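You operate a simulated robot arm through the tools that you are given. There is no shell and no other tool. Be economical: measure what you need, move in short steps, check, and stop when the job is done.

Carry out the task below with a simulated two-armed robot. There is one attempt and no reset: what you move stays moved.

## Task
On the dryer top, fold the press cloth in half.
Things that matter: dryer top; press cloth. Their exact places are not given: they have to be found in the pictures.

Only the result counts: the job must be done as asked and must still hold three seconds after the hand-in. Knocking over, shifting, dropping, spilling or breaking anything else fails it. Flat cloth is picked up by pressing the open fingertips on it (5 to 10 N) and closing them slowly along it; thin cloth reads only 2 to 8 mm in the jaws.

## Robot
Two 6-joint arms with two-finger parallel grippers on one trunk, on a base that drives. Base frame: it is fixed to the floor where the robot stands at the start and does not move with it; the origin is under the middle of the robot, x ahead of it, y to its left, z up; the surface under the hand at the start is at about z = 850. Units: mm, degrees, N and s.
The left shoulder is at the start at [80, 216, 1545], the right one opposite. With the tool pointing down near the work surface each hand reaches from about 100 to 720 mm from the robot's upright axis, wherever it stands, measured 20 degrees to its own side. Places, roughly: dryer top [700, 100, 800]; press cloth [500, 0, 900]. Payload 3.43 kg a hand.
The tool frame of a hand sits at the grasp point between the pads (the TCP): z along the fingers, y along the line on which they close. The tips reach 30 mm beyond it. The gripper opens to 94 mm. The fingers are 28 mm wide and 10 mm thick; the gripper's body (50 by 96 mm) begins 55 mm behind the TCP.
Orientation is told as [roll, pitch, yaw] about the base's x, y, z axes, in that order, counted from this pose: with the fingers straight down and closing along the base's y, the tool's x points along the base's -x, its y along +y and its z along -z.

## Interface
- The arms move only by the tool step_arm. It takes "left_plan", "right_plan" or both (then of equal length, played together; a hand with none holds still); each is text: rows parted by semicolons, each of 7 numbers parted by spaces: the shift along the base's x, y, z in cm, then the turn, a rotation vector about the base's x, y, z in degrees, then the gripper command, from -1 (fully open) to 1 (shut), values between in proportion. In form: x y z rx ry rz hand; .... A call has 1 to 8 rows; each row is the pose to reach, as a shift and turn from the pose commanded when the call began. A row lasts 0.2 s, in which the tool goes at most 50 mm and 8.6 degrees; a call with a longer step from one row to the next is refused whole, and so is a gripper value outside its range. Where a pose cannot be reached the arm comes as near as it can. A force on the tool above 40 N (or 10 N above the force at the start of the call, whichever is more), or a blocked arm, ends the call early, and 0.2 s more pass. The fingers move at their own pace (about 72 mm/s each) and stop on an object; they squeeze with about 26 N. The grip force told is the motor's: it shows also when the fingers shut on nothing. Time passes only in rows, and 0.2 s behind the last, so rows that repeat a pose let the fingers close. It gives the time, the measured TCP pose, the force on the tool (base axes), the opening and the grip force at its end, in the units of the frame above (readings bear some noise), with the torque about the TCP (base axes, N m) and any sound that the robot's microphone picked up.
- Cameras (640 x 400 px; columns grow to the right, rows downward): "scene" is now at [95.1, 12.9, 1690.3]; the picture's right is [0.19, -0.98, 0.00], its down [-0.85, -0.16, -0.51] and it looks along [0.50, 0.10, -0.86] (base axes); focal length 292 px, centre (320, 200). "left" rides on the left gripper at [76, -14, -102] in its tool frame; the picture's right is [0.18, 0.98, 0.00], its down [-0.75, 0.14, -0.64] and it looks along [-0.63, 0.12, 0.77] (tool axes); focal length 243 px, centre (320, 200). "right" rides on the right gripper at [76, 14, -102] in its tool frame; the picture's right is [-0.18, 0.98, 0.00], its down [-0.75, -0.14, -0.64] and it looks along [-0.63, -0.12, 0.77] (tool axes); focal length 243 px, centre (320, 200).
- capture(camera): a new picture of that camera. It takes no simulated time.
- slide_trunk(by): slides the trunk up (or, below 0, down) by that many mm; the arms and the scene camera ride with it, the base frame stays. It gives what a move gives, with no picture.
- roll_base(legs): drives the robot by 1 to 6 legs, each [ahead, left, turn to the left] in mm, mm and degrees, along the robot's own axes; the way and the turn of a leg run together, so that a leg with both is an arc; at most 1500 mm and 180 degrees a leg. The arms and the cameras ride along, it lands a little off, and it stops where it bumps. It gives what a move gives.
- head_to(pan, tilt): turns the head with the scene camera to pan (to the left, within 86 degrees either way) and tilt (down, from -29 to 69), counted from straight ahead of the robot. It gives what a move gives.
- point_at(camera, pixels): for up to 12 pixels [column, row] of the newest picture of that camera ("zoom" is the newest enlarged one), the place [x, y, z] in the base frame of the surface seen there, good to about 2 mm. It takes no simulated time.
- enlarge(camera, box): a new picture of the part [left, top, right, bottom] of that camera's present view, enlarged. It takes no simulated time.
- sign_off(): hands the job in; it is judged then, once.

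Work in short steps. Measure before you move; look again where a grasp or a placing could have gone wrong, and mend it. You have 80 turns and 62 pictures in all, those below and enlarged ones among them. Open the grippers and draw the arms clear of the work before you hand the job in, unless the task says otherwise; then end with one line.

The tools are called after "Call:" as a command line: name --argument value ..., lists and objects as JSON in quotes. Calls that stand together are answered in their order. step_arm: Moves the arms, as the interface text tells. Its arguments: {"type":"object","properties":{"left_plan":{"type":"string"},"right_plan":{"type":"string"}},"required":[]} The other tools are called the same way: slide_trunk (by) slides the trunk up or down; roll_base (legs) drives the base; head_to (pan, tilt) turns the head that bears the scene camera; capture (camera) takes a picture; point_at (camera, pixels) gives the place of the surface under pixels of a picture; enlarge (camera, box) takes an enlarged picture of a part of a camera's view; sign_off () hands the job in.

At the start:

```text
clock: 0.0
left_eef_pos: [572.4, 257.3, 1022.1]
left_tcp_rot: [0.0, 0.0, -0.1]
left_contact_force: [1.0, 1.1, 1.0]
left_torque: [0.05, -0.04, -0.02]
left_gripper_width: 94.3
left_grasp_force: 0.0
right_eef_pos: [574.4, -157.7, 968.5]
right_tcp_rot: [0.0, 0.0, 0.0]
right_contact_force: [-0.5, 0.9, 0.2]
right_torque: [-0.02, 0.0, -0.02]
right_gripper_width: 94.2
right_grasp_force: 0.0
trunk travel left (down, up): [-775.0, 65.0]
robot x, y, heading: [-2.0, 1.6, -0.1]
head pan, tilt: [10.9, 59.5]
```

scene: 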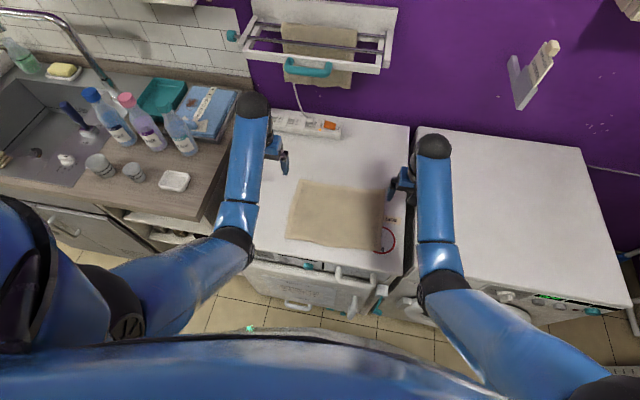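
right: 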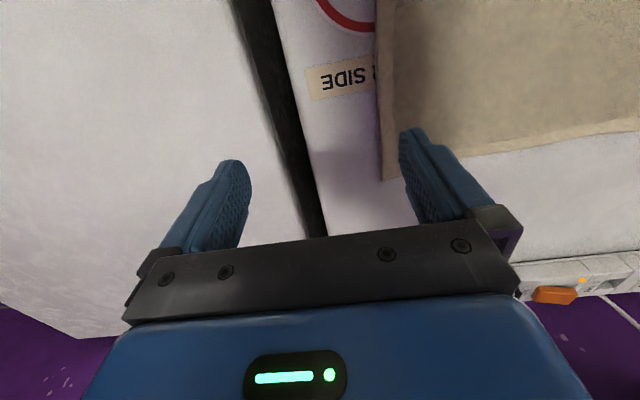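
left: 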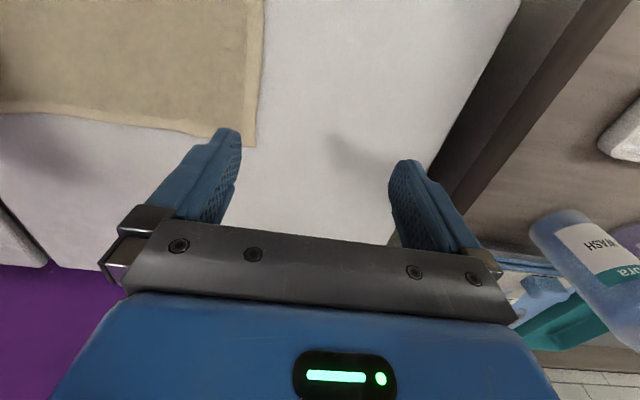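

The cloth lies at about (290-385, 180-250) in the scene picture; I enlarge it to see the corners and any labels.

Call:
enlarge --camera "scene" --box '[250, 110, 430, 290]'

Call:
point_at --camera "scene" --pixels '[[297, 182], [383, 191], [379, 249], [288, 238], [340, 215], [280, 170], [350, 140], [395, 219], [260, 255], [380, 268]]'

```text
2.22 times, centred on (340, 200) of scene
```

zoom: 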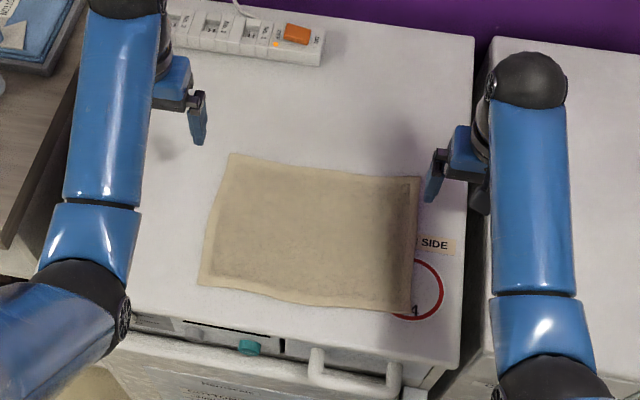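

```text
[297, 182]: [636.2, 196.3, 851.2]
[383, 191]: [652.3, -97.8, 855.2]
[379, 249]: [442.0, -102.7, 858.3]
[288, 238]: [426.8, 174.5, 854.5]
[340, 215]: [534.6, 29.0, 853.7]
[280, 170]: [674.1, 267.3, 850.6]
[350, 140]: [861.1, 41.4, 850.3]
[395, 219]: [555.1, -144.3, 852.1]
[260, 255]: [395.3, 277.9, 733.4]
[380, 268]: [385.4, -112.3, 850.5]
```

The zoom shows the cloth corners at (231,154), (420,177), (411,312), (198,285). I measure these and points along the far edge exactly.

Call:
point_at --camera "zoom" --pixels '[[232, 156], [418, 179], [410, 310], [200, 283], [260, 162], [390, 178], [325, 172], [300, 296], [370, 307], [212, 215], [414, 245], [320, 230]]'

Call:
enlarge --camera "right" --box '[280, 0, 600, 200]'

```text
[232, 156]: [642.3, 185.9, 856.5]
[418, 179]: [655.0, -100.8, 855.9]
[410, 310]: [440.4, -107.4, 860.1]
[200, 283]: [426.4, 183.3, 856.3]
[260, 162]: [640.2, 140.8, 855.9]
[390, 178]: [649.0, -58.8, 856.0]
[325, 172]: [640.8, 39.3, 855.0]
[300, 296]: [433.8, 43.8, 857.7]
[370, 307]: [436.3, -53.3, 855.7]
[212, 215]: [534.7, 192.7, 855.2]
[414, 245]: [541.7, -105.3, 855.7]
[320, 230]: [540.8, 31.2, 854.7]
```

```text
2.00 times, centred on (440, 100) of right
```

zoom: 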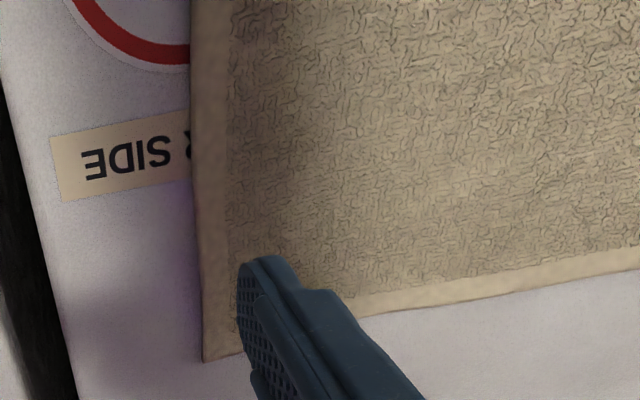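

The marks are only printed decals. I will take the far edge by both corners (L [642,187], R [655,-101]) and fold it onto the near edge; first I bring both hands over these corners with a small opening.

Call:
step_arm --left_plan "1.5 -2.5 -3 0 0 0 0.36; 3 -5 -6 0 0 0 0.36; 4.5 -7.5 -9 0 0 0 0.36; 6 -10.2 -12 0 0 0 0.36; 6 -10.2 -12 0 0 0 0.36" --right_plan "1.7 2.2 -1.7 0 0 0 0.36; 3.5 4.4 -3.4 0 0 0 0.36; 5.2 6.6 -5 0 0 0 0.36; 7 8.8 -6.7 0 0 0 0.36; 7 8.8 -6.7 0 0 0 0.36"

Call:
capture --camera "left"

Call:
capture --camera "right"

```text
clock: 1.2
left_eef_pos: [632.5, 155.4, 901.7]
left_tcp_rot: [0.0, -0.1, 0.0]
left_contact_force: [-0.5, 0.9, 0.1]
left_torque: [0.01, 0.04, -0.01]
left_gripper_width: 30.2
left_grasp_force: 0.1
right_eef_pos: [644.6, -70.0, 903.7]
right_tcp_rot: [0.0, 0.1, -0.1]
right_contact_force: [0.6, 0.5, -0.9]
right_torque: [0.01, -0.01, 0.03]
right_gripper_width: 30.1
right_grasp_force: 0.1
trunk travel left (down, up): [-775.0, 65.0]
robot x, y, heading: [1.9, -0.2, -0.0]
head pan, tilt: [10.9, 59.5]
```

```text
56 pictures are left
```

left: 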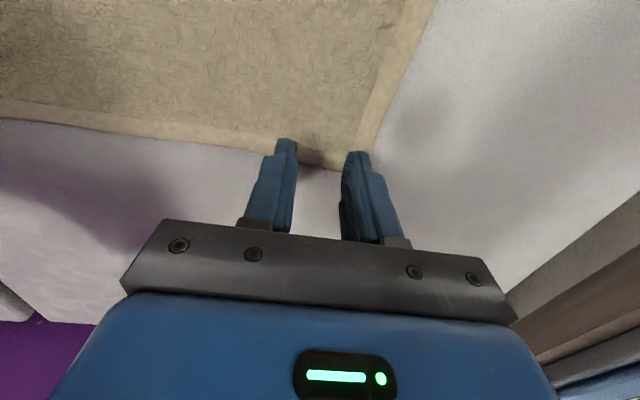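

```text
55 pictures are left
```

right: 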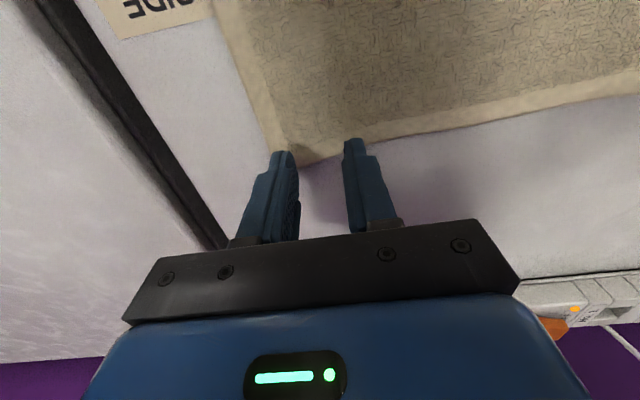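

Both hands sit right over the corners. I lower to contact, watching the force.

Call:
step_arm --left_plan "-0.4 0 -0.8 0 0 0 0.36; -0.4 0 -1.5 0 0 0 0.36; -0.4 0 -1.8 0 0 0 0.36; -0.4 0 -1.8 0 0 0 0.36" --right_plan "-0.4 0 -0.8 0 0 0 0.36; -0.4 0 -1.6 0 0 0 0.36; -0.4 0 -2.0 0 0 0 0.36; -0.4 0 -2.0 0 0 0 0.36"

```text
clock: 2.2
left_eef_pos: [628.0, 155.7, 883.7]
left_tcp_rot: [-0.1, -0.1, 0.0]
left_contact_force: [-0.4, 0.1, 4.3]
left_torque: [0.03, 0.0, 0.03]
left_gripper_width: 29.9
left_grasp_force: 0.0
right_eef_pos: [639.4, -68.9, 884.5]
right_tcp_rot: [0.0, -0.1, 0.0]
right_contact_force: [-0.3, 0.3, 6.4]
right_torque: [-0.06, 0.04, 0.0]
right_gripper_width: 30.1
right_grasp_force: 0.1
trunk travel left (down, up): [-775.0, 65.0]
robot x, y, heading: [1.1, -2.7, 0.1]
head pan, tilt: [10.9, 59.5]
```

Contact: 4.3 N left, 6.4 N right. I press the left a hair more and close both slowly.

Call:
step_arm --left_plan "0 0 -0.1 0 0 0 0.36; 0 0 -0.1 0 0 0 0.46; 0 0 -0.1 0 0 0 0.56; 0 0 -0.1 0 0 0 0.66; 0 0 -0.1 0 0 0 0.76; 0 0 -0.1 0 0 0 0.86; 0 0 -0.1 0 0 0 1; 0 0 -0.1 0 0 0 1" --right_plan "0 0 0 0 0 0 0.36; 0 0 0 0 0 0 0.46; 0 0 0 0 0 0 0.56; 0 0 0 0 0 0 0.66; 0 0 0 0 0 0 0.76; 0 0 0 0 0 0 0.86; 0 0 0 0 0 0 1; 0 0 0 0 0 0 1"

Call:
enlarge --camera "left" --box '[200, 60, 440, 210]'

Call:
enlarge --camera "right" --box '[200, 60, 440, 210]'

```text
clock: 4.0
left_eef_pos: [627.8, 155.3, 884.5]
left_tcp_rot: [0.0, -0.1, 0.0]
left_contact_force: [0.1, -2.2, 11.5]
left_torque: [-0.02, 0.0, 0.01]
left_gripper_width: 3.9
left_grasp_force: 26.3
right_eef_pos: [639.2, -69.7, 883.9]
right_tcp_rot: [0.0, -0.1, 0.0]
right_contact_force: [-0.1, -0.3, 5.1]
right_torque: [0.0, -0.04, 0.02]
right_gripper_width: 0.0
right_grasp_force: 26.2
trunk travel left (down, up): [-775.0, 65.0]
robot x, y, heading: [0.3, 0.4, 0.0]
head pan, tilt: [10.9, 59.5]
```

```text
2.67 times, centred on (320, 135) of left
```

zoom: 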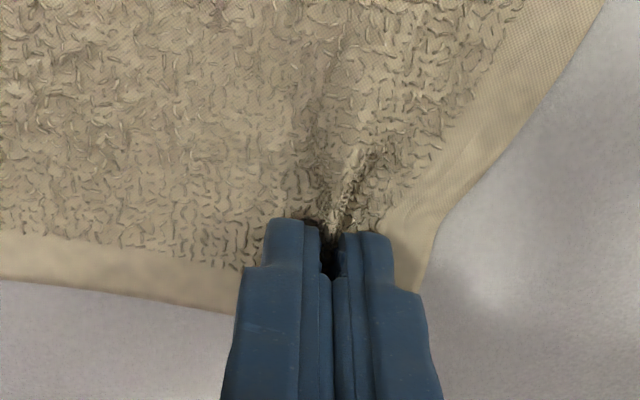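

```text
2.67 times, centred on (320, 135) of right
```

zoom: 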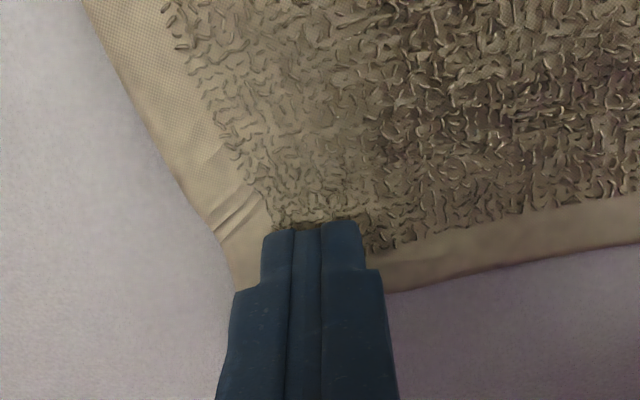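

Left holds a ruck (3.9 mm); right closed on nothing (0.0). I lift the right, reopen and press a little harder; the left holds still.

Call:
step_arm --right_plan "0 0 1 0 0 0 1; 0 0 1 0 0 0 0.3; 0 0 1 0 0 0 0.3; 0 0 0.2 0 0 0 0.3; 0 0 -0.12 0 0 0 0.3; 0 0 -0.12 0 0 0 0.3"

```text
clock: 5.4
left_eef_pos: [626.6, 155.7, 882.9]
left_tcp_rot: [-0.1, -0.2, -0.1]
left_contact_force: [2.2, 1.0, 10.6]
left_torque: [0.04, -0.06, 0.03]
left_gripper_width: 3.8
left_grasp_force: 26.2
right_eef_pos: [638.6, -68.9, 883.7]
right_tcp_rot: [0.1, -0.2, 0.0]
right_contact_force: [-2.1, -0.7, 9.3]
right_torque: [0.02, 0.08, 0.03]
right_gripper_width: 32.8
right_grasp_force: 0.0
trunk travel left (down, up): [-775.0, 65.0]
robot x, y, heading: [-1.4, -3.5, 0.1]
head pan, tilt: [10.9, 59.5]
```

Right presses with 9.3 N now; I close it slowly.

Call:
step_arm --right_plan "0 0 0 0 0 0 0.4; 0 0 0 0 0 0 0.5; 0 0 0 0 0 0 0.6; 0 0 0 0 0 0 0.7; 0 0 0 0 0 0 0.8; 0 0 0 0 0 0 0.9; 0 0 0 0 0 0 1; 0 0 0 0 0 0 1"

Call:
enlarge --camera "right" --box '[200, 60, 440, 210]'

```text
clock: 7.2
left_eef_pos: [626.5, 155.0, 883.7]
left_tcp_rot: [-0.1, -0.1, -0.1]
left_contact_force: [2.0, -9.9, 9.1]
left_torque: [-0.27, -0.07, 0.04]
left_gripper_width: 4.0
left_grasp_force: 25.9
right_eef_pos: [637.6, -68.5, 883.2]
right_tcp_rot: [0.0, -0.2, -0.1]
right_contact_force: [-1.3, 11.2, 14.8]
right_torque: [0.37, 0.08, 0.01]
right_gripper_width: 5.0
right_grasp_force: 26.1
trunk travel left (down, up): [-775.0, 65.0]
robot x, y, heading: [-0.2, -0.3, 0.2]
head pan, tilt: [10.9, 59.5]
```

```text
2.67 times, centred on (320, 135) of right
```

zoom: 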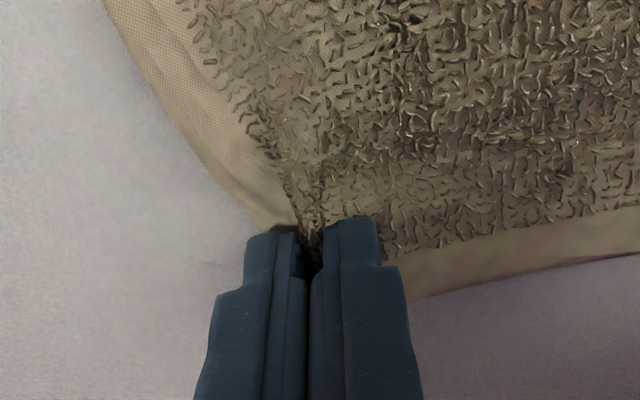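

Both grip (4.0 and 5.0 mm), with some sideways tension (10 N). I ease that and lift along the first part of the arc, tipping the fingers outward.

Call:
step_arm --left_plan "0 -0.3 0.6 0 0 0 1; -0.5 -0.4 2.4 0 -4 0 1; -1.6 -0.4 4.6 0 -8 0 1; -3.3 -0.4 6.5 0 -12 0 1; -5.5 -0.4 7.9 0 -15 0 1; -5.5 -0.4 7.9 0 -15 0 1" --right_plan "0 0.3 0.6 0 0 0 1; -0.5 0.4 2.4 0 -4 0 1; -1.6 0.4 4.6 0 -8 0 1; -3.3 0.4 6.5 0 -12 0 1; -5.5 0.4 7.9 0 -15 0 1; -5.5 0.4 7.9 0 -15 0 1"

Call:
enlarge --camera "scene" --box '[250, 110, 430, 290]'

```text
clock: 8.6
left_eef_pos: [573.1, 151.8, 960.2]
left_tcp_rot: [0.0, -15.0, 0.0]
left_contact_force: [0.2, -1.8, -1.0]
left_torque: [-0.06, 0.01, 0.01]
left_gripper_width: 3.8
left_grasp_force: 25.9
right_eef_pos: [583.3, -65.6, 959.9]
right_tcp_rot: [0.0, -15.0, -0.1]
right_contact_force: [0.0, 2.2, -0.2]
right_torque: [0.07, 0.06, 0.0]
right_gripper_width: 4.7
right_grasp_force: 25.9
trunk travel left (down, up): [-775.0, 65.0]
robot x, y, heading: [1.0, 2.6, 0.4]
head pan, tilt: [10.9, 59.5]
```

```text
2.22 times, centred on (340, 200) of scene
```

zoom: 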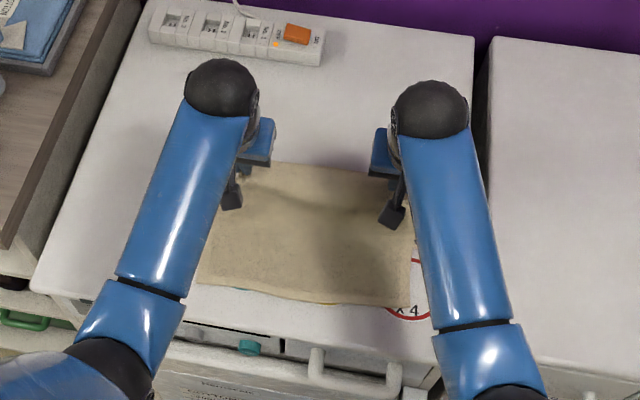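

The far edge is up and the near edge stayed put. I go on over the top and down toward the near edge, tipping further.

Call:
step_arm --left_plan "-2.5 0 1.1 0 -5 0 1; -5.2 0 1.3 0 -11 0 1; -7.9 0 0.8 0 -17 0 1; -10.4 0 -0.2 0 -23 0 1; -12.6 0 -1.9 0 -29 0 1; -14.3 0 -4.1 0 -35 0 1; -14.3 0 -4.1 0 -35 0 1" --right_plan "-2.5 0 1.1 0 -5 0 1; -5.2 0 1.3 0 -11 0 1; -7.9 0 0.8 0 -17 0 1; -10.4 0 -0.2 0 -23 0 1; -12.6 0 -1.9 0 -29 0 1; -14.3 0 -4.1 0 -35 0 1; -14.3 0 -4.1 0 -35 0 1"

Call:
enlarge --camera "scene" --box '[250, 110, 430, 290]'

Call:
capture --camera "right"

Call:
capture --camera "left"

```text
clock: 10.2
left_eef_pos: [430.6, 150.9, 919.4]
left_tcp_rot: [0.1, -50.0, 0.0]
left_contact_force: [0.3, -1.1, -0.5]
left_torque: [-0.02, 0.02, 0.0]
left_gripper_width: 3.6
left_grasp_force: 25.7
right_eef_pos: [442.4, -64.1, 919.4]
right_tcp_rot: [0.1, -50.0, 0.0]
right_contact_force: [-0.1, 1.9, -0.6]
right_torque: [0.05, 0.0, 0.02]
right_gripper_width: 4.3
right_grasp_force: 25.8
trunk travel left (down, up): [-775.0, 65.0]
robot x, y, heading: [1.6, 3.0, -0.4]
head pan, tilt: [10.9, 59.5]
```

```text
2.22 times, centred on (340, 200) of scene
```

zoom: 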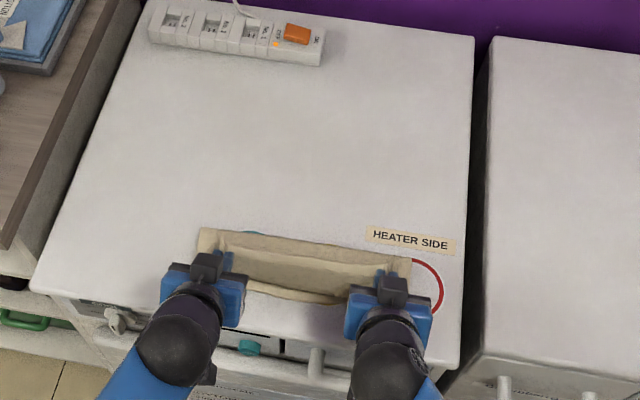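

```text
49 pictures are left
```

right: 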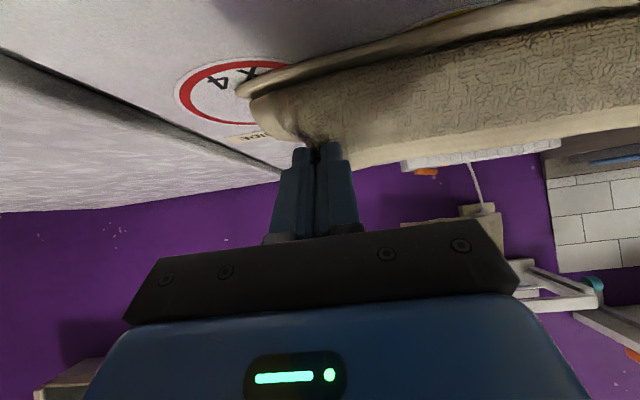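

```text
48 pictures are left
```

left: 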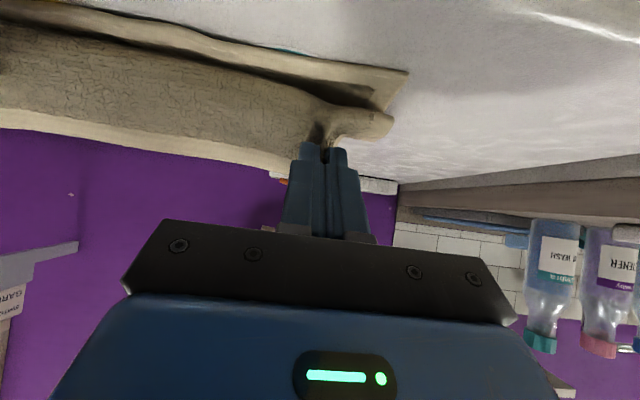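

The fold edge lies behind and the held hem is above the near edge. I measure the fold, near edge and the dryer's front fittings before lowering with more tilt.

Call:
enlarge --camera "scene" --box '[275, 190, 385, 290]'

Call:
point_at --camera "zoom" --pixels '[[120, 110], [240, 130], [430, 170], [300, 260], [300, 150], [300, 200], [230, 245], [350, 270], [400, 330], [270, 330], [215, 330], [470, 330]]'

```text
4.00 times, centred on (330, 240) of scene
```

zoom: 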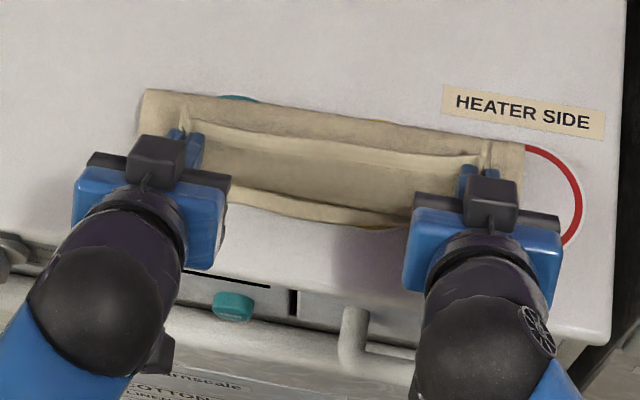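

```text
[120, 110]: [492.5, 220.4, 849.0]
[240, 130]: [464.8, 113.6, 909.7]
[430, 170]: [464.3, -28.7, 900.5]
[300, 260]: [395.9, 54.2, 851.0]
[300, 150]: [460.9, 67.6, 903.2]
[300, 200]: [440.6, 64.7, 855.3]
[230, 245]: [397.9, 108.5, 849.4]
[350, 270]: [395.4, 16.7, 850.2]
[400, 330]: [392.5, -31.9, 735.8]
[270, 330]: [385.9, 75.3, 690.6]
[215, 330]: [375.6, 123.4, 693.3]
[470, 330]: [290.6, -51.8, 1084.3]
```

Dryer fittings are well below (z ≤ 735), so there is room. I lower to the near edge while tipping the fingers to 75°.

Call:
step_arm --left_plan "-0.5 0.1 -1 0 -6 0 1; -1 0.2 -2 0 -12 0 1; -1.5 0.2 -3 0 -18 0 1; -1.9 0.2 -3.8 0 -24 0 1; -1.9 0.2 -3.8 0 -24 0 1" --right_plan "-0.4 -0.1 -1 0 -6 0 1; -0.8 -0.2 -2 0 -12 0 1; -1.2 -0.2 -3 0 -18 0 1; -1.6 -0.2 -3.8 0 -24 0 1; -1.6 -0.2 -3.8 0 -24 0 1"

Call:
enlarge --camera "scene" --box '[275, 190, 385, 290]'

Call:
capture --camera "right"

```text
clock: 11.4
left_eef_pos: [409.8, 153.5, 881.7]
left_tcp_rot: [0.1, -74.0, -0.1]
left_contact_force: [1.1, -5.2, 1.3]
left_torque: [-0.04, -0.06, -0.1]
left_gripper_width: 3.8
left_grasp_force: 26.2
right_eef_pos: [426.0, -66.1, 881.8]
right_tcp_rot: [0.0, -74.1, 0.0]
right_contact_force: [1.1, 5.1, 5.1]
right_torque: [0.04, -0.14, 0.13]
right_gripper_width: 4.4
right_grasp_force: 26.2
trunk travel left (down, up): [-775.0, 65.0]
robot x, y, heading: [-2.0, -3.0, -0.1]
head pan, tilt: [10.9, 59.5]
```

```text
4.00 times, centred on (330, 240) of scene
```

zoom: 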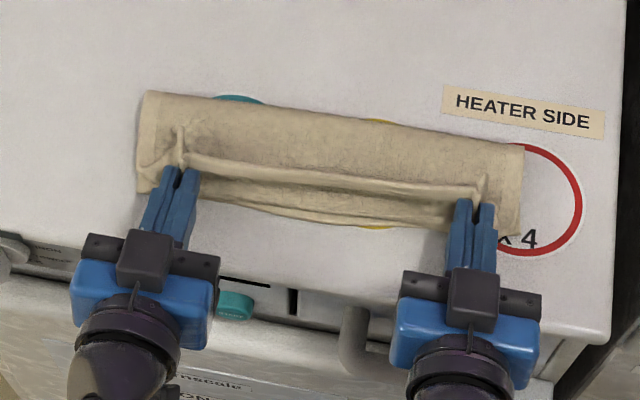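

```text
45 pictures are left
```

right: 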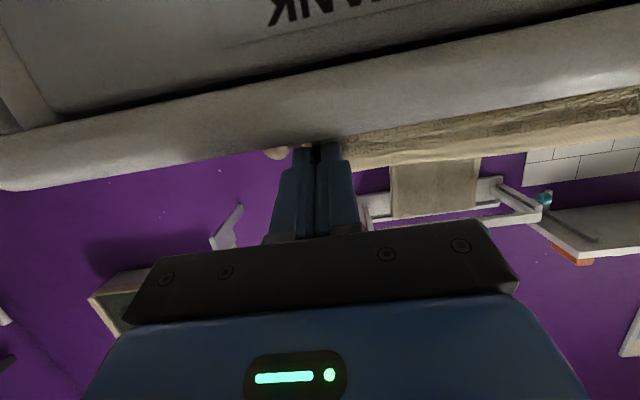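

The upper layer is down with its hem standing slightly at row ~165-190. I measure hem, lower edge and fold edge.

Call:
point_at --camera "zoom" --pixels '[[146, 94], [300, 113], [518, 148], [250, 164], [330, 174], [420, 186], [250, 208], [330, 220], [420, 232], [140, 188], [515, 232], [300, 140]]'

```text
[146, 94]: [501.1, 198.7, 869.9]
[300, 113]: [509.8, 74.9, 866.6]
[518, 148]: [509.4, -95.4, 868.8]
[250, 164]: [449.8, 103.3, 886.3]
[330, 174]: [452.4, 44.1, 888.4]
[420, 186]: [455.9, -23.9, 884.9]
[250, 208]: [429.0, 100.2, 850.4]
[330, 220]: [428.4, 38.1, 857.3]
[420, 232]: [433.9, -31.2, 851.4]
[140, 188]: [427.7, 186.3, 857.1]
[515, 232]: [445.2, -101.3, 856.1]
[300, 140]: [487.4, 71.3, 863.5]
```

Geometry fits: fold x≈510 still puffy, near edge kept at x≈430-445. I open the fingers a little, raised 3 mm, and withdraw backward.

Call:
step_arm --left_plan "0 0 0.2 0 0 0 1; 0 0 0.3 0 0 0 0.7; 0 0 0.3 0 0 0 0.6; 0 0 0.3 0 0 0 0.6; -1.5 0 0.5 0 0 0 0.6; -3 0 0.9 0 0 0 0.6; -5 0 1.5 0 0 0 0.6" --right_plan "0 0 0.3 0 0 0 1; 0 0 0.4 0 0 0 0.7; 0 0 0.4 0 0 0 0.6; 0 0 0.4 0 0 0 0.6; -1.5 0 0.6 0 0 0 0.6; -3 0 1 0 0 0 0.6; -5 0 1.6 0 0 0 0.6"

Call:
enlarge --camera "scene" --box '[275, 190, 385, 290]'

```text
clock: 13.0
left_eef_pos: [362.3, 152.5, 897.9]
left_tcp_rot: [-0.1, -74.0, 0.0]
left_contact_force: [0.2, -0.2, 0.1]
left_torque: [0.01, 0.0, 0.0]
left_gripper_width: 18.8
left_grasp_force: 0.1
right_eef_pos: [374.7, -68.6, 896.6]
right_tcp_rot: [0.1, -73.9, 0.1]
right_contact_force: [0.1, 0.1, -0.5]
right_torque: [-0.03, 0.0, -0.02]
right_gripper_width: 18.8
right_grasp_force: 0.0
trunk travel left (down, up): [-775.0, 65.0]
robot x, y, heading: [-0.3, 1.8, 0.1]
head pan, tilt: [10.9, 59.5]
```

```text
4.00 times, centred on (330, 240) of scene
```

zoom: 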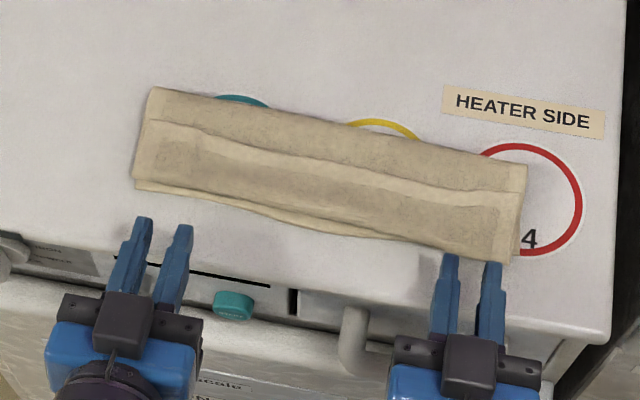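

The cloth was released; there's a ridge line from (145,125) to (525,190) that I must understand. I draw the hands back and measure a height profile.

Call:
point_at --camera "zoom" --pixels '[[240, 105], [238, 120], [235, 135], [232, 145], [230, 160], [226, 180], [222, 195], [420, 150], [416, 170], [412, 185], [408, 210], [402, 237]]'

Call:
step_arm --left_plan "-3 0 2 0 0 0 0.6; -6 1 5 0 6 0 0.6; -8 3 9 0 14 0 0.6; -9 5 13 0 22 0 0.6; -9 7 16 0 30 0 0.6" --right_plan "-3 0 2 0 0 0 0.6; -6 -1 5 0 6 0 0.6; -8 -3 9 0 14 0 0.6; -9 -5 13 0 22 0 0.6; -9 -7 16 0 30 0 0.6"

Call:
enlarge --camera "scene" --box '[285, 200, 385, 265]'

```text
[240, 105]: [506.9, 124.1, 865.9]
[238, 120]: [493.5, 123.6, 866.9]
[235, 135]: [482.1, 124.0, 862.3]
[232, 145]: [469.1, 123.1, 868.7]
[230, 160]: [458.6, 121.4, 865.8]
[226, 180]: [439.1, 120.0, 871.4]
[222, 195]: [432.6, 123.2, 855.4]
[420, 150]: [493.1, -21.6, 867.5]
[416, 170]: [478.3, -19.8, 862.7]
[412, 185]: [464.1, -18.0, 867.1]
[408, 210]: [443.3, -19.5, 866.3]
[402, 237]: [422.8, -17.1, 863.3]
```

```text
clock: 13.8
left_eef_pos: [285.2, 177.7, 979.8]
left_tcp_rot: [0.4, -62.1, -0.3]
left_contact_force: [-0.2, -0.1, -0.6]
left_torque: [0.0, 0.03, -0.02]
left_gripper_width: 18.8
left_grasp_force: 0.0
right_eef_pos: [303.3, -145.7, 908.8]
right_tcp_rot: [-20.3, -57.8, 10.4]
right_contact_force: [-0.1, 1.1, 0.9]
right_torque: [0.03, 0.01, -0.02]
right_gripper_width: 18.6
right_grasp_force: 0.0
trunk travel left (down, up): [-775.0, 65.0]
robot x, y, heading: [0.4, -1.8, -0.1]
head pan, tilt: [10.9, 59.5]
stopped in row 3 (right hand): the arm was blocked; the commanded pose is now the measured one
```

```text
6.15 times, centred on (335, 232) of scene
```

zoom: 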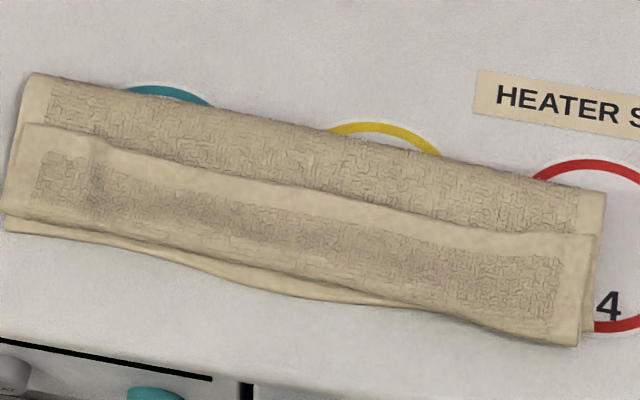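

The upper layer's front strip flipped back: its hem lies at x≈470-480 while the crease is at x≈435, so that flap has to be turned over. First I bring both hands back upright and high (right was blocked close to the body).

Call:
step_arm --left_plan "1 0 1 0 7.7 0 0.4; 3 0 1 0 15.4 0 0.4; 6 0 1 0 23.2 0 0.4; 9 0 1 0 31 0 0.4; 12 -1 1 0 38.7 0 0.4; 15 -1.5 1 0 46.5 0 0.4; 18 -2 1 0 54.2 0 0.4; 20 -2.2 1 0 62 0 0.4" --right_plan "1 0 2 1.6 7.3 0.1 0.4; 3 1 4 3.3 14.7 0.3 0.4; 6 2 6 4.9 22 0.4 0.4; 9 3 7 6.6 29.3 0.5 0.4; 12 4 7 8.2 36.7 0.7 0.4; 15 5 7 9.9 44 0.8 0.4; 17 6 7 11.5 51.3 1 0.4; 19 7 7 13.2 58.7 1.1 0.4"

Call:
capture --camera "left"

Call:
capture --camera "right"

Call:
capture --camera "scene"

```text
clock: 15.6
left_eef_pos: [490.4, 158.0, 986.4]
left_tcp_rot: [0.1, 0.4, -0.1]
left_contact_force: [1.0, 0.8, 1.2]
left_torque: [-0.02, 0.04, 0.01]
left_gripper_width: 28.2
left_grasp_force: 0.0
right_eef_pos: [497.0, -72.4, 974.7]
right_tcp_rot: [0.4, 0.5, 0.3]
right_contact_force: [0.1, -0.1, -0.4]
right_torque: [0.0, 0.02, -0.01]
right_gripper_width: 28.4
right_grasp_force: 0.0
trunk travel left (down, up): [-775.0, 65.0]
robot x, y, heading: [-0.7, 1.5, -0.0]
head pan, tilt: [10.9, 59.5]
```

```text
42 pictures are left
```

left: 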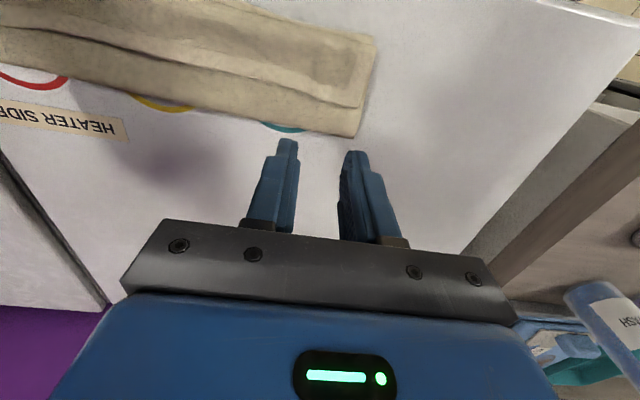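

```text
41 pictures are left
```

right: 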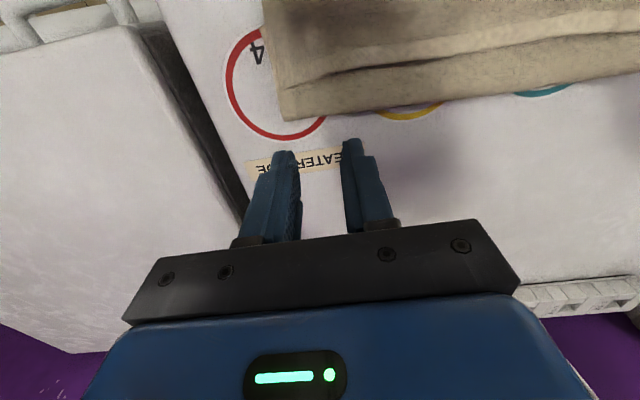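

```text
40 pictures are left
```

scene: 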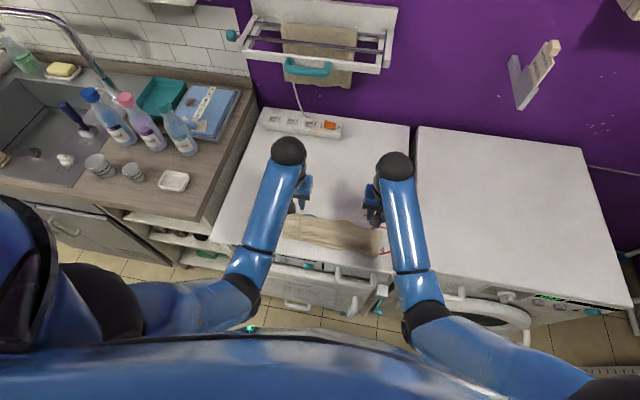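

The hand views show the hem of the flap as a shadowed, slightly raised edge. I enlarge both and measure it.

Call:
enlarge --camera "left" --box '[200, 10, 400, 150]'

Call:
point_at --camera "left" --pixels '[[358, 135], [362, 108], [371, 40], [340, 104], [310, 97], [270, 85], [338, 125], [315, 70], [345, 70], [355, 45]]'

Call:
enlarge --camera "right" --box '[240, 0, 440, 140]'

Call:
point_at --camera "right" --pixels '[[284, 120], [280, 86], [268, 15], [300, 80], [330, 75], [370, 70], [300, 105], [300, 50], [330, 50]]'

```text
2.86 times, centred on (300, 80) of left
```

zoom: 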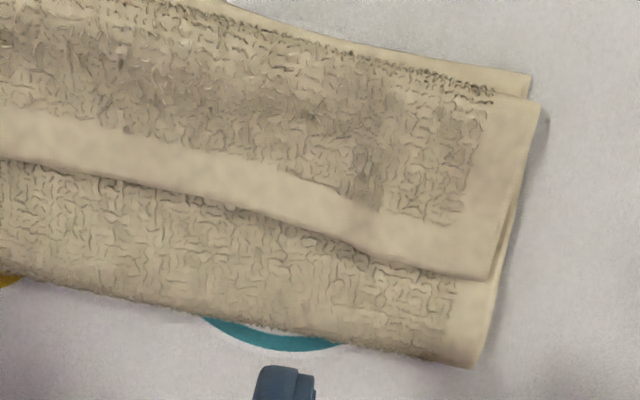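

```text
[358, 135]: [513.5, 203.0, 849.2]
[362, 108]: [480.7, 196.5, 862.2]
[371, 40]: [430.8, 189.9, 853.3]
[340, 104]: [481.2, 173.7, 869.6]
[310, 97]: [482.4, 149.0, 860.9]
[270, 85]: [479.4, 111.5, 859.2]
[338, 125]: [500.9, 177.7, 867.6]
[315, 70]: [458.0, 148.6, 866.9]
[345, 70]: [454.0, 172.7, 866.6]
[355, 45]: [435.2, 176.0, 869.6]
```

```text
2.86 times, centred on (340, 70) of right
```

zoom: 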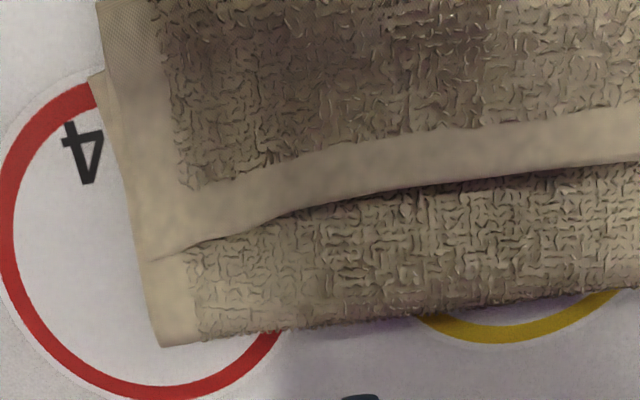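

```text
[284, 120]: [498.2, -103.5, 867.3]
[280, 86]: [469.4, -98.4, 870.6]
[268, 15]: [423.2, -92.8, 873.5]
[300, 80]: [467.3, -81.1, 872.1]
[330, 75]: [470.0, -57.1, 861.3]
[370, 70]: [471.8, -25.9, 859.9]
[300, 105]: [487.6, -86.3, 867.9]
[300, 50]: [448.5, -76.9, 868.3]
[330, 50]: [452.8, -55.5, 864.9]
```

Hem of the flap lies at x≈480 (left) and 469 (right), z≈870. I approach both hem corners with a slight tilt so that only the hem gets touched.

Call:
step_arm --left_plan "-0.4 0.3 -2.5 0 -3 0 0.36; -0.8 0.6 -5 0 -6 0 0.36; -1.3 1 -7.5 0 -10 0 0.36; -1.3 1 -8.2 0 -10 0 0.36; -1.3 1 -8.5 0 -10 0 0.36; -1.3 1 -8.5 0 -10 0 0.36" --right_plan "-1 0.1 -2.3 0 -3 0 0.36; -2 0.2 -4.6 0 -6 0 0.36; -3.1 0.2 -6.4 0 -10 0 0.36; -3.1 0.2 -7.0 0 -10 0 0.36; -3.1 0.2 -7.3 0 -10 0 0.36; -3.1 0.2 -7.3 0 -10 0 0.36"

Call:
enlarge --camera "left" --box '[200, 60, 440, 210]'

Call:
enlarge --camera "right" --box '[200, 60, 440, 210]'

```text
clock: 17.0
left_eef_pos: [474.3, 166.5, 901.3]
left_tcp_rot: [0.0, -9.9, -0.1]
left_contact_force: [0.8, 1.0, 0.0]
left_torque: [0.0, 0.03, 0.01]
left_gripper_width: 30.2
left_grasp_force: 0.0
right_eef_pos: [466.0, -70.0, 903.3]
right_tcp_rot: [0.3, -9.9, 0.0]
right_contact_force: [-0.3, 0.6, -0.2]
right_torque: [0.04, 0.0, -0.01]
right_gripper_width: 30.2
right_grasp_force: 0.0
trunk travel left (down, up): [-775.0, 65.0]
robot x, y, heading: [-0.6, -2.7, -0.0]
head pan, tilt: [10.9, 59.5]
```

```text
2.67 times, centred on (320, 135) of left
```

zoom: 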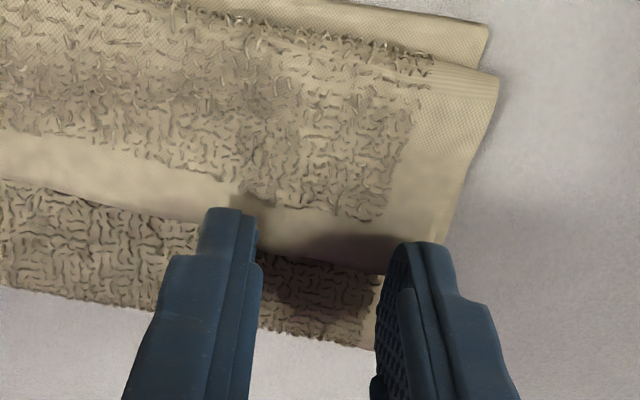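

```text
2.67 times, centred on (320, 135) of right
```

zoom: 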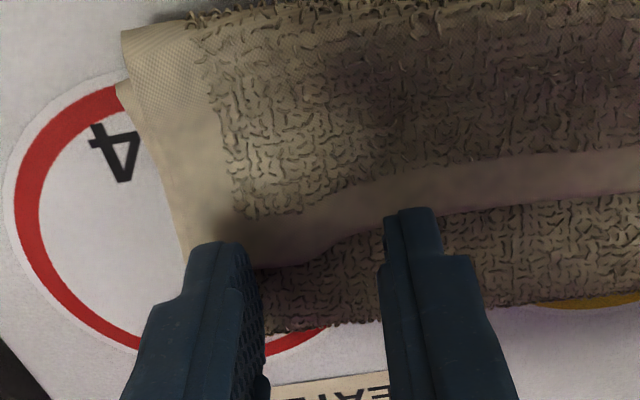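

Tips hover just above the hem at both corners. I shift them slightly inward and press down.

Call:
step_arm --left_plan "-0.2 -0.4 -0.4 0 0 0 0.36; -0.2 -0.4 -0.7 0 0 0 0.36; -0.2 -0.4 -0.9 0 0 0 0.36; -0.2 -0.4 -0.9 0 0 0 0.36" --right_plan "-0.2 0.5 -0.4 0 0 0 0.36; -0.2 0.5 -0.7 0 0 0 0.36; -0.2 0.5 -0.9 0 0 0 0.36; -0.2 0.5 -0.9 0 0 0 0.36"

```text
clock: 18.0
left_eef_pos: [471.2, 162.8, 892.6]
left_tcp_rot: [0.1, -9.9, 0.0]
left_contact_force: [0.3, 0.8, 2.2]
left_torque: [-0.01, 0.01, -0.02]
left_gripper_width: 30.3
left_grasp_force: 0.1
right_eef_pos: [463.3, -65.4, 894.2]
right_tcp_rot: [0.3, -9.8, 0.1]
right_contact_force: [-0.6, -0.4, 0.7]
right_torque: [-0.01, 0.0, 0.01]
right_gripper_width: 30.1
right_grasp_force: 0.0
trunk travel left (down, up): [-775.0, 65.0]
robot x, y, heading: [1.1, 1.1, -0.1]
head pan, tilt: [10.9, 59.5]
```

Light touch (2.2 and 0.7 N); I press 2-3 mm more.

Call:
step_arm --left_plan "0 0 -0.15 0 0 0 0.36; 0 0 -0.25 0 0 0 0.36; 0 0 -0.25 0 0 0 0.36" --right_plan "0 0 -0.2 0 0 0 0.36; 0 0 -0.4 0 0 0 0.36; 0 0 -0.4 0 0 0 0.36"

```text
clock: 18.8
left_eef_pos: [472.3, 163.9, 890.1]
left_tcp_rot: [0.1, -10.0, -0.1]
left_contact_force: [0.6, 1.6, 5.7]
left_torque: [0.01, -0.06, 0.02]
left_gripper_width: 30.2
left_grasp_force: 0.1
right_eef_pos: [462.2, -65.5, 891.4]
right_tcp_rot: [0.3, -9.9, 0.1]
right_contact_force: [0.5, -0.5, 5.1]
right_torque: [-0.04, -0.01, -0.01]
right_gripper_width: 30.2
right_grasp_force: 0.1
trunk travel left (down, up): [-775.0, 65.0]
robot x, y, heading: [-0.8, -0.2, -0.0]
head pan, tilt: [10.9, 59.5]
```

Now 5-6 N each; a hair more and close slowly, both together.

Call:
step_arm --left_plan "0 0 -0.07 0 0 0 0.42; 0 0 -0.07 0 0 0 0.5; 0 0 -0.07 0 0 0 0.6; 0 0 -0.07 0 0 0 0.7; 0 0 -0.07 0 0 0 0.8; 0 0 -0.07 0 0 0 0.9; 0 0 -0.07 0 0 0 1; 0 0 -0.07 0 0 0 1" --right_plan "0 0 -0.1 0 0 0 0.42; 0 0 -0.1 0 0 0 0.5; 0 0 -0.1 0 0 0 0.6; 0 0 -0.1 0 0 0 0.7; 0 0 -0.1 0 0 0 0.8; 0 0 -0.1 0 0 0 0.9; 0 0 -0.1 0 0 0 1; 0 0 -0.1 0 0 0 1"

Call:
enlarge --camera "left" --box '[200, 60, 440, 210]'

Call:
enlarge --camera "right" --box '[200, 60, 440, 210]'

```text
clock: 20.6
left_eef_pos: [470.5, 162.5, 890.2]
left_tcp_rot: [0.2, -10.0, -0.1]
left_contact_force: [-0.3, -8.0, 6.5]
left_torque: [-0.3, 0.04, 0.04]
left_gripper_width: 3.7
left_grasp_force: 26.0
right_eef_pos: [463.2, -65.1, 891.1]
right_tcp_rot: [0.2, -9.9, 0.2]
right_contact_force: [-0.1, 8.2, 9.4]
right_torque: [0.34, 0.01, -0.06]
right_gripper_width: 8.2
right_grasp_force: 25.3
trunk travel left (down, up): [-775.0, 65.0]
robot x, y, heading: [0.2, 2.1, 0.1]
head pan, tilt: [10.9, 59.5]
```

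```text
2.67 times, centred on (320, 135) of left
```

zoom: 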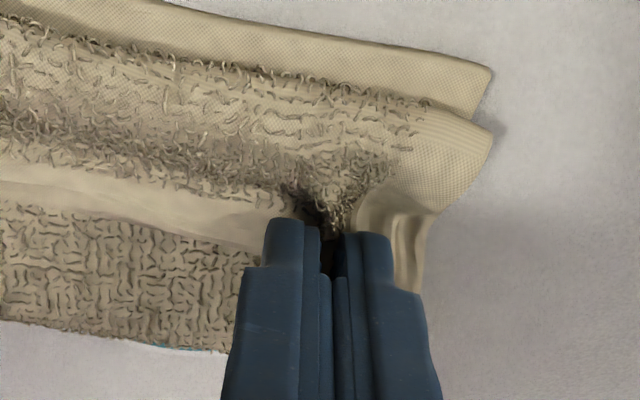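

```text
2.67 times, centred on (320, 135) of right
```

zoom: 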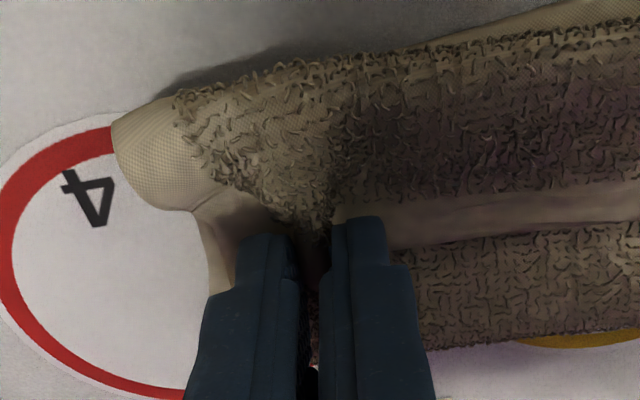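

Both hold (3.7 and 8.2 mm; the right maybe two layers). I ease the tension, lift about 3 cm and look.

Call:
step_arm --left_plan "0 -0.3 0.7 0 0 0 1; 0 -0.4 1.7 0 0 0 1; 0 -0.4 3 0 0 0 1; 0 -0.4 3 0 0 0 1" --right_plan "0 0.3 0.7 0 0 0 1; 0 0.4 1.7 0 0 0 1; 0 0.4 3 0 0 0 1; 0 0.4 3 0 0 0 1"

Call:
capture --camera "left"

Call:
capture --camera "right"

Call:
enlarge --camera "scene" --box '[275, 190, 385, 290]'

```text
clock: 21.6
left_eef_pos: [471.4, 159.4, 919.7]
left_tcp_rot: [0.1, -9.7, 0.0]
left_contact_force: [-0.4, -2.1, 0.1]
left_torque: [-0.05, 0.01, -0.03]
left_gripper_width: 3.7
left_grasp_force: 25.2
right_eef_pos: [463.1, -62.2, 920.6]
right_tcp_rot: [0.3, -9.8, 0.2]
right_contact_force: [-0.1, 1.9, -0.4]
right_torque: [0.08, -0.01, 0.01]
right_gripper_width: 7.8
right_grasp_force: 25.8
trunk travel left (down, up): [-775.0, 65.0]
robot x, y, heading: [-2.7, 0.6, -0.2]
head pan, tilt: [10.9, 59.5]
```

```text
33 pictures are left
```

left: 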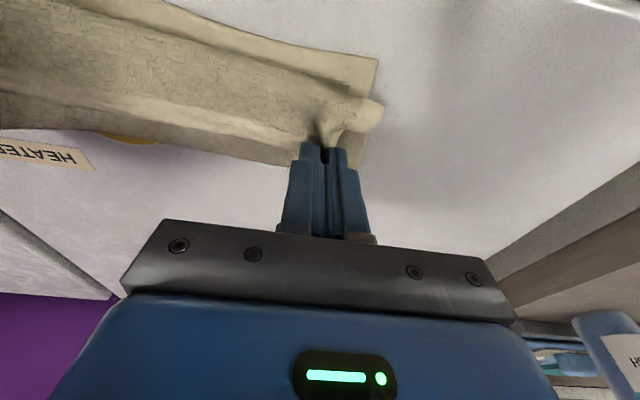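

```text
32 pictures are left
```

right: 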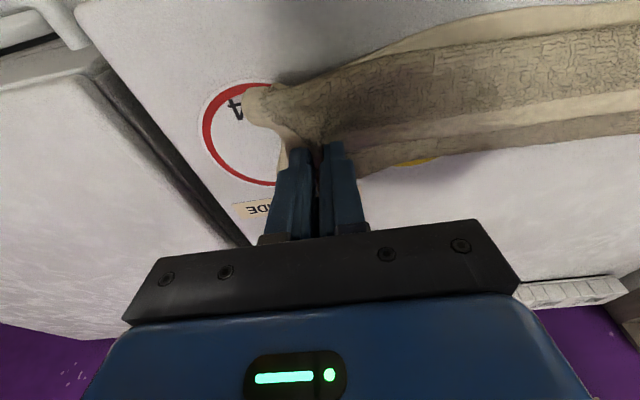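

```text
4.00 times, centred on (330, 240) of scene
```

zoom: 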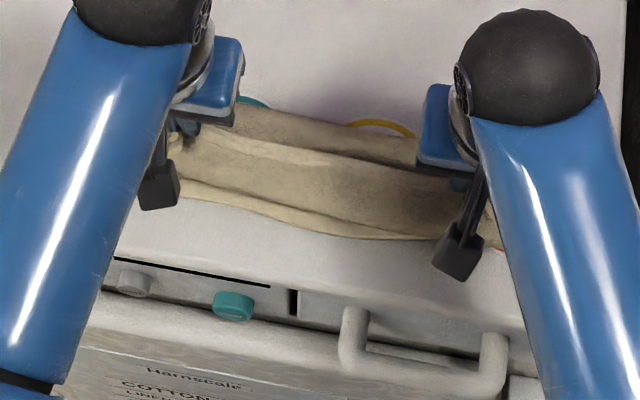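

I look more closely at the right grip to tell which layers it holds.

Call:
enlarge --camera "right" --box '[220, 60, 420, 200]'

Call:
enlarge --camera "left" --box '[220, 40, 420, 180]'

```text
2.86 times, centred on (320, 130) of right
```

zoom: 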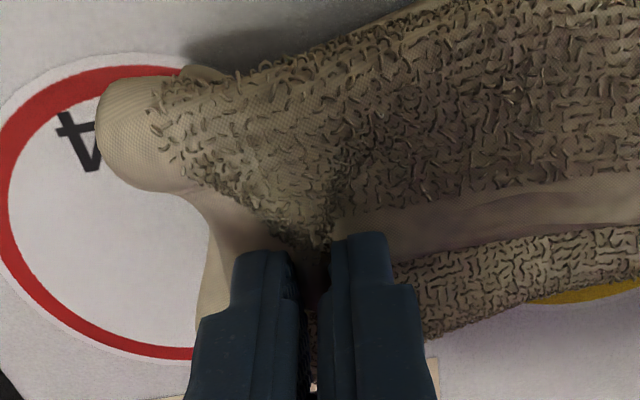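

```text
2.86 times, centred on (320, 110) of left
```

zoom: 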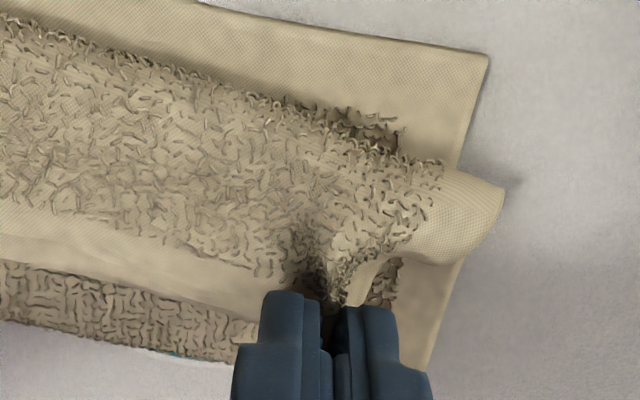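

Left holds just the flap (3.7 mm); right holds flap plus layer beneath. I lower the right, release it, and raise it 3 cm; left stays.

Call:
step_arm --right_plan "0 -0.3 -1.3 0 0 0 1; 0 -0.4 -2.5 0 0 0 1; 0 -0.4 -2.5 0 0 0 0.5; 0 -0.4 -2.5 0 0 0 0.36; 0 -0.4 -2.5 0 0 0 0.36; 0.3 -0.4 -1 0 0 0 0.36; 0.5 -0.4 1 0 0 0 0.36"

Call:
capture --camera "right"

```text
clock: 23.2
left_eef_pos: [472.0, 158.9, 920.1]
left_tcp_rot: [0.0, -9.9, -0.2]
left_contact_force: [0.5, 0.0, 0.0]
left_torque: [-0.02, -0.03, 0.01]
left_gripper_width: 3.7
left_grasp_force: 26.1
right_eef_pos: [468.1, -66.0, 929.2]
right_tcp_rot: [0.2, -9.7, 0.1]
right_contact_force: [0.8, 0.9, -0.4]
right_torque: [-0.02, -0.01, 0.0]
right_gripper_width: 30.0
right_grasp_force: 0.0
trunk travel left (down, up): [-775.0, 65.0]
robot x, y, heading: [1.2, -2.1, -0.1]
head pan, tilt: [10.9, 59.5]
```

```text
28 pictures are left
```

right: 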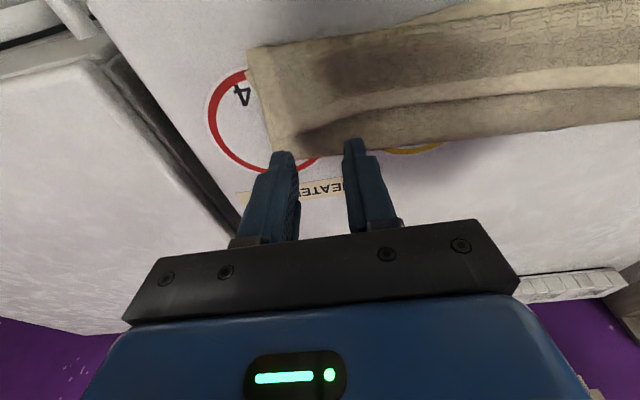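

The right flap lies free again. I let the left raise its end of the flap upright (tilting), to see whether the hem peels up toward the right.

Call:
step_arm --left_plan "-1 0 0.6 0 -7.5 0 1; -2.2 0 1 0 -15 0 1; -3.4 0 1.1 0 -22.5 0 1; -4.6 0 0.9 0 -30 0 1; -4.6 0 0.9 0 -30 0 1"

Call:
enlarge --camera "right" --box '[220, 0, 640, 200]'

Call:
enlarge --camera "left" --box '[0, 0, 420, 200]'

```text
clock: 24.4
left_eef_pos: [425.4, 159.3, 928.7]
left_tcp_rot: [0.1, -40.1, 0.0]
left_contact_force: [1.0, -0.4, 0.4]
left_torque: [0.0, 0.03, -0.02]
left_gripper_width: 3.6
left_grasp_force: 26.1
right_eef_pos: [467.5, -66.0, 929.0]
right_tcp_rot: [0.2, -9.8, 0.1]
right_contact_force: [-0.3, 0.0, -1.0]
right_torque: [-0.03, 0.03, -0.01]
right_gripper_width: 30.2
right_grasp_force: 0.0
trunk travel left (down, up): [-775.0, 65.0]
robot x, y, heading: [0.4, -1.7, -0.0]
head pan, tilt: [10.9, 59.5]
```

```text
1.52 times, centred on (430, 100) of right
```

zoom: 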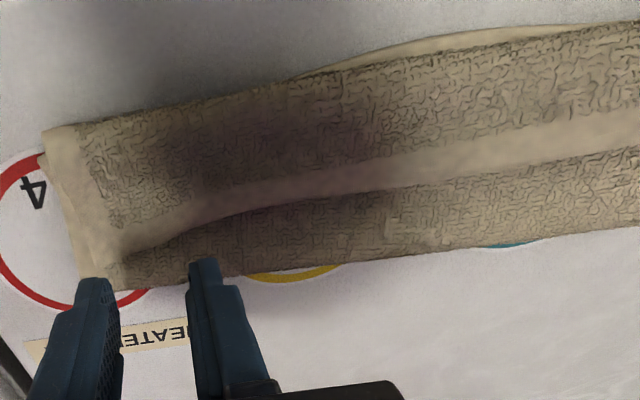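

```text
1.52 times, centred on (210, 100) of left
```

zoom: 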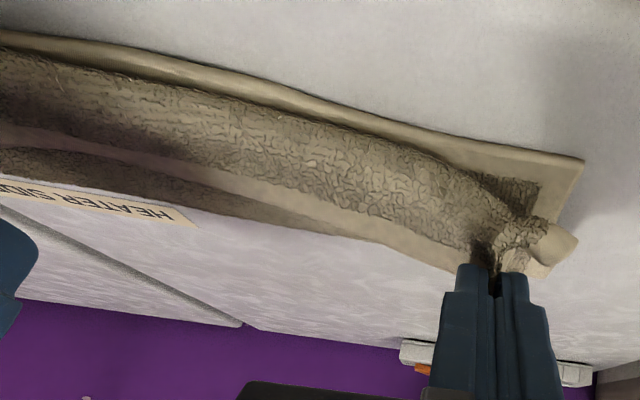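

I measure the right hem from the right camera's view to regrasp there.

Call:
point_at --camera "right" --pixels '[[298, 152], [305, 138], [320, 128], [345, 115], [370, 110], [400, 104], [320, 118], [345, 105], [262, 65], [285, 110]]'

```text
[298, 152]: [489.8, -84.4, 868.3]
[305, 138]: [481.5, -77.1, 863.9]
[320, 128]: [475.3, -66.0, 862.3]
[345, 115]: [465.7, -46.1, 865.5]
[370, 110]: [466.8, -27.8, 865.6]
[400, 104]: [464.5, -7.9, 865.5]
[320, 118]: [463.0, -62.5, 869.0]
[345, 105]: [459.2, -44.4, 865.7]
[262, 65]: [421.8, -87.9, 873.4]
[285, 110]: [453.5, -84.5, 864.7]
```

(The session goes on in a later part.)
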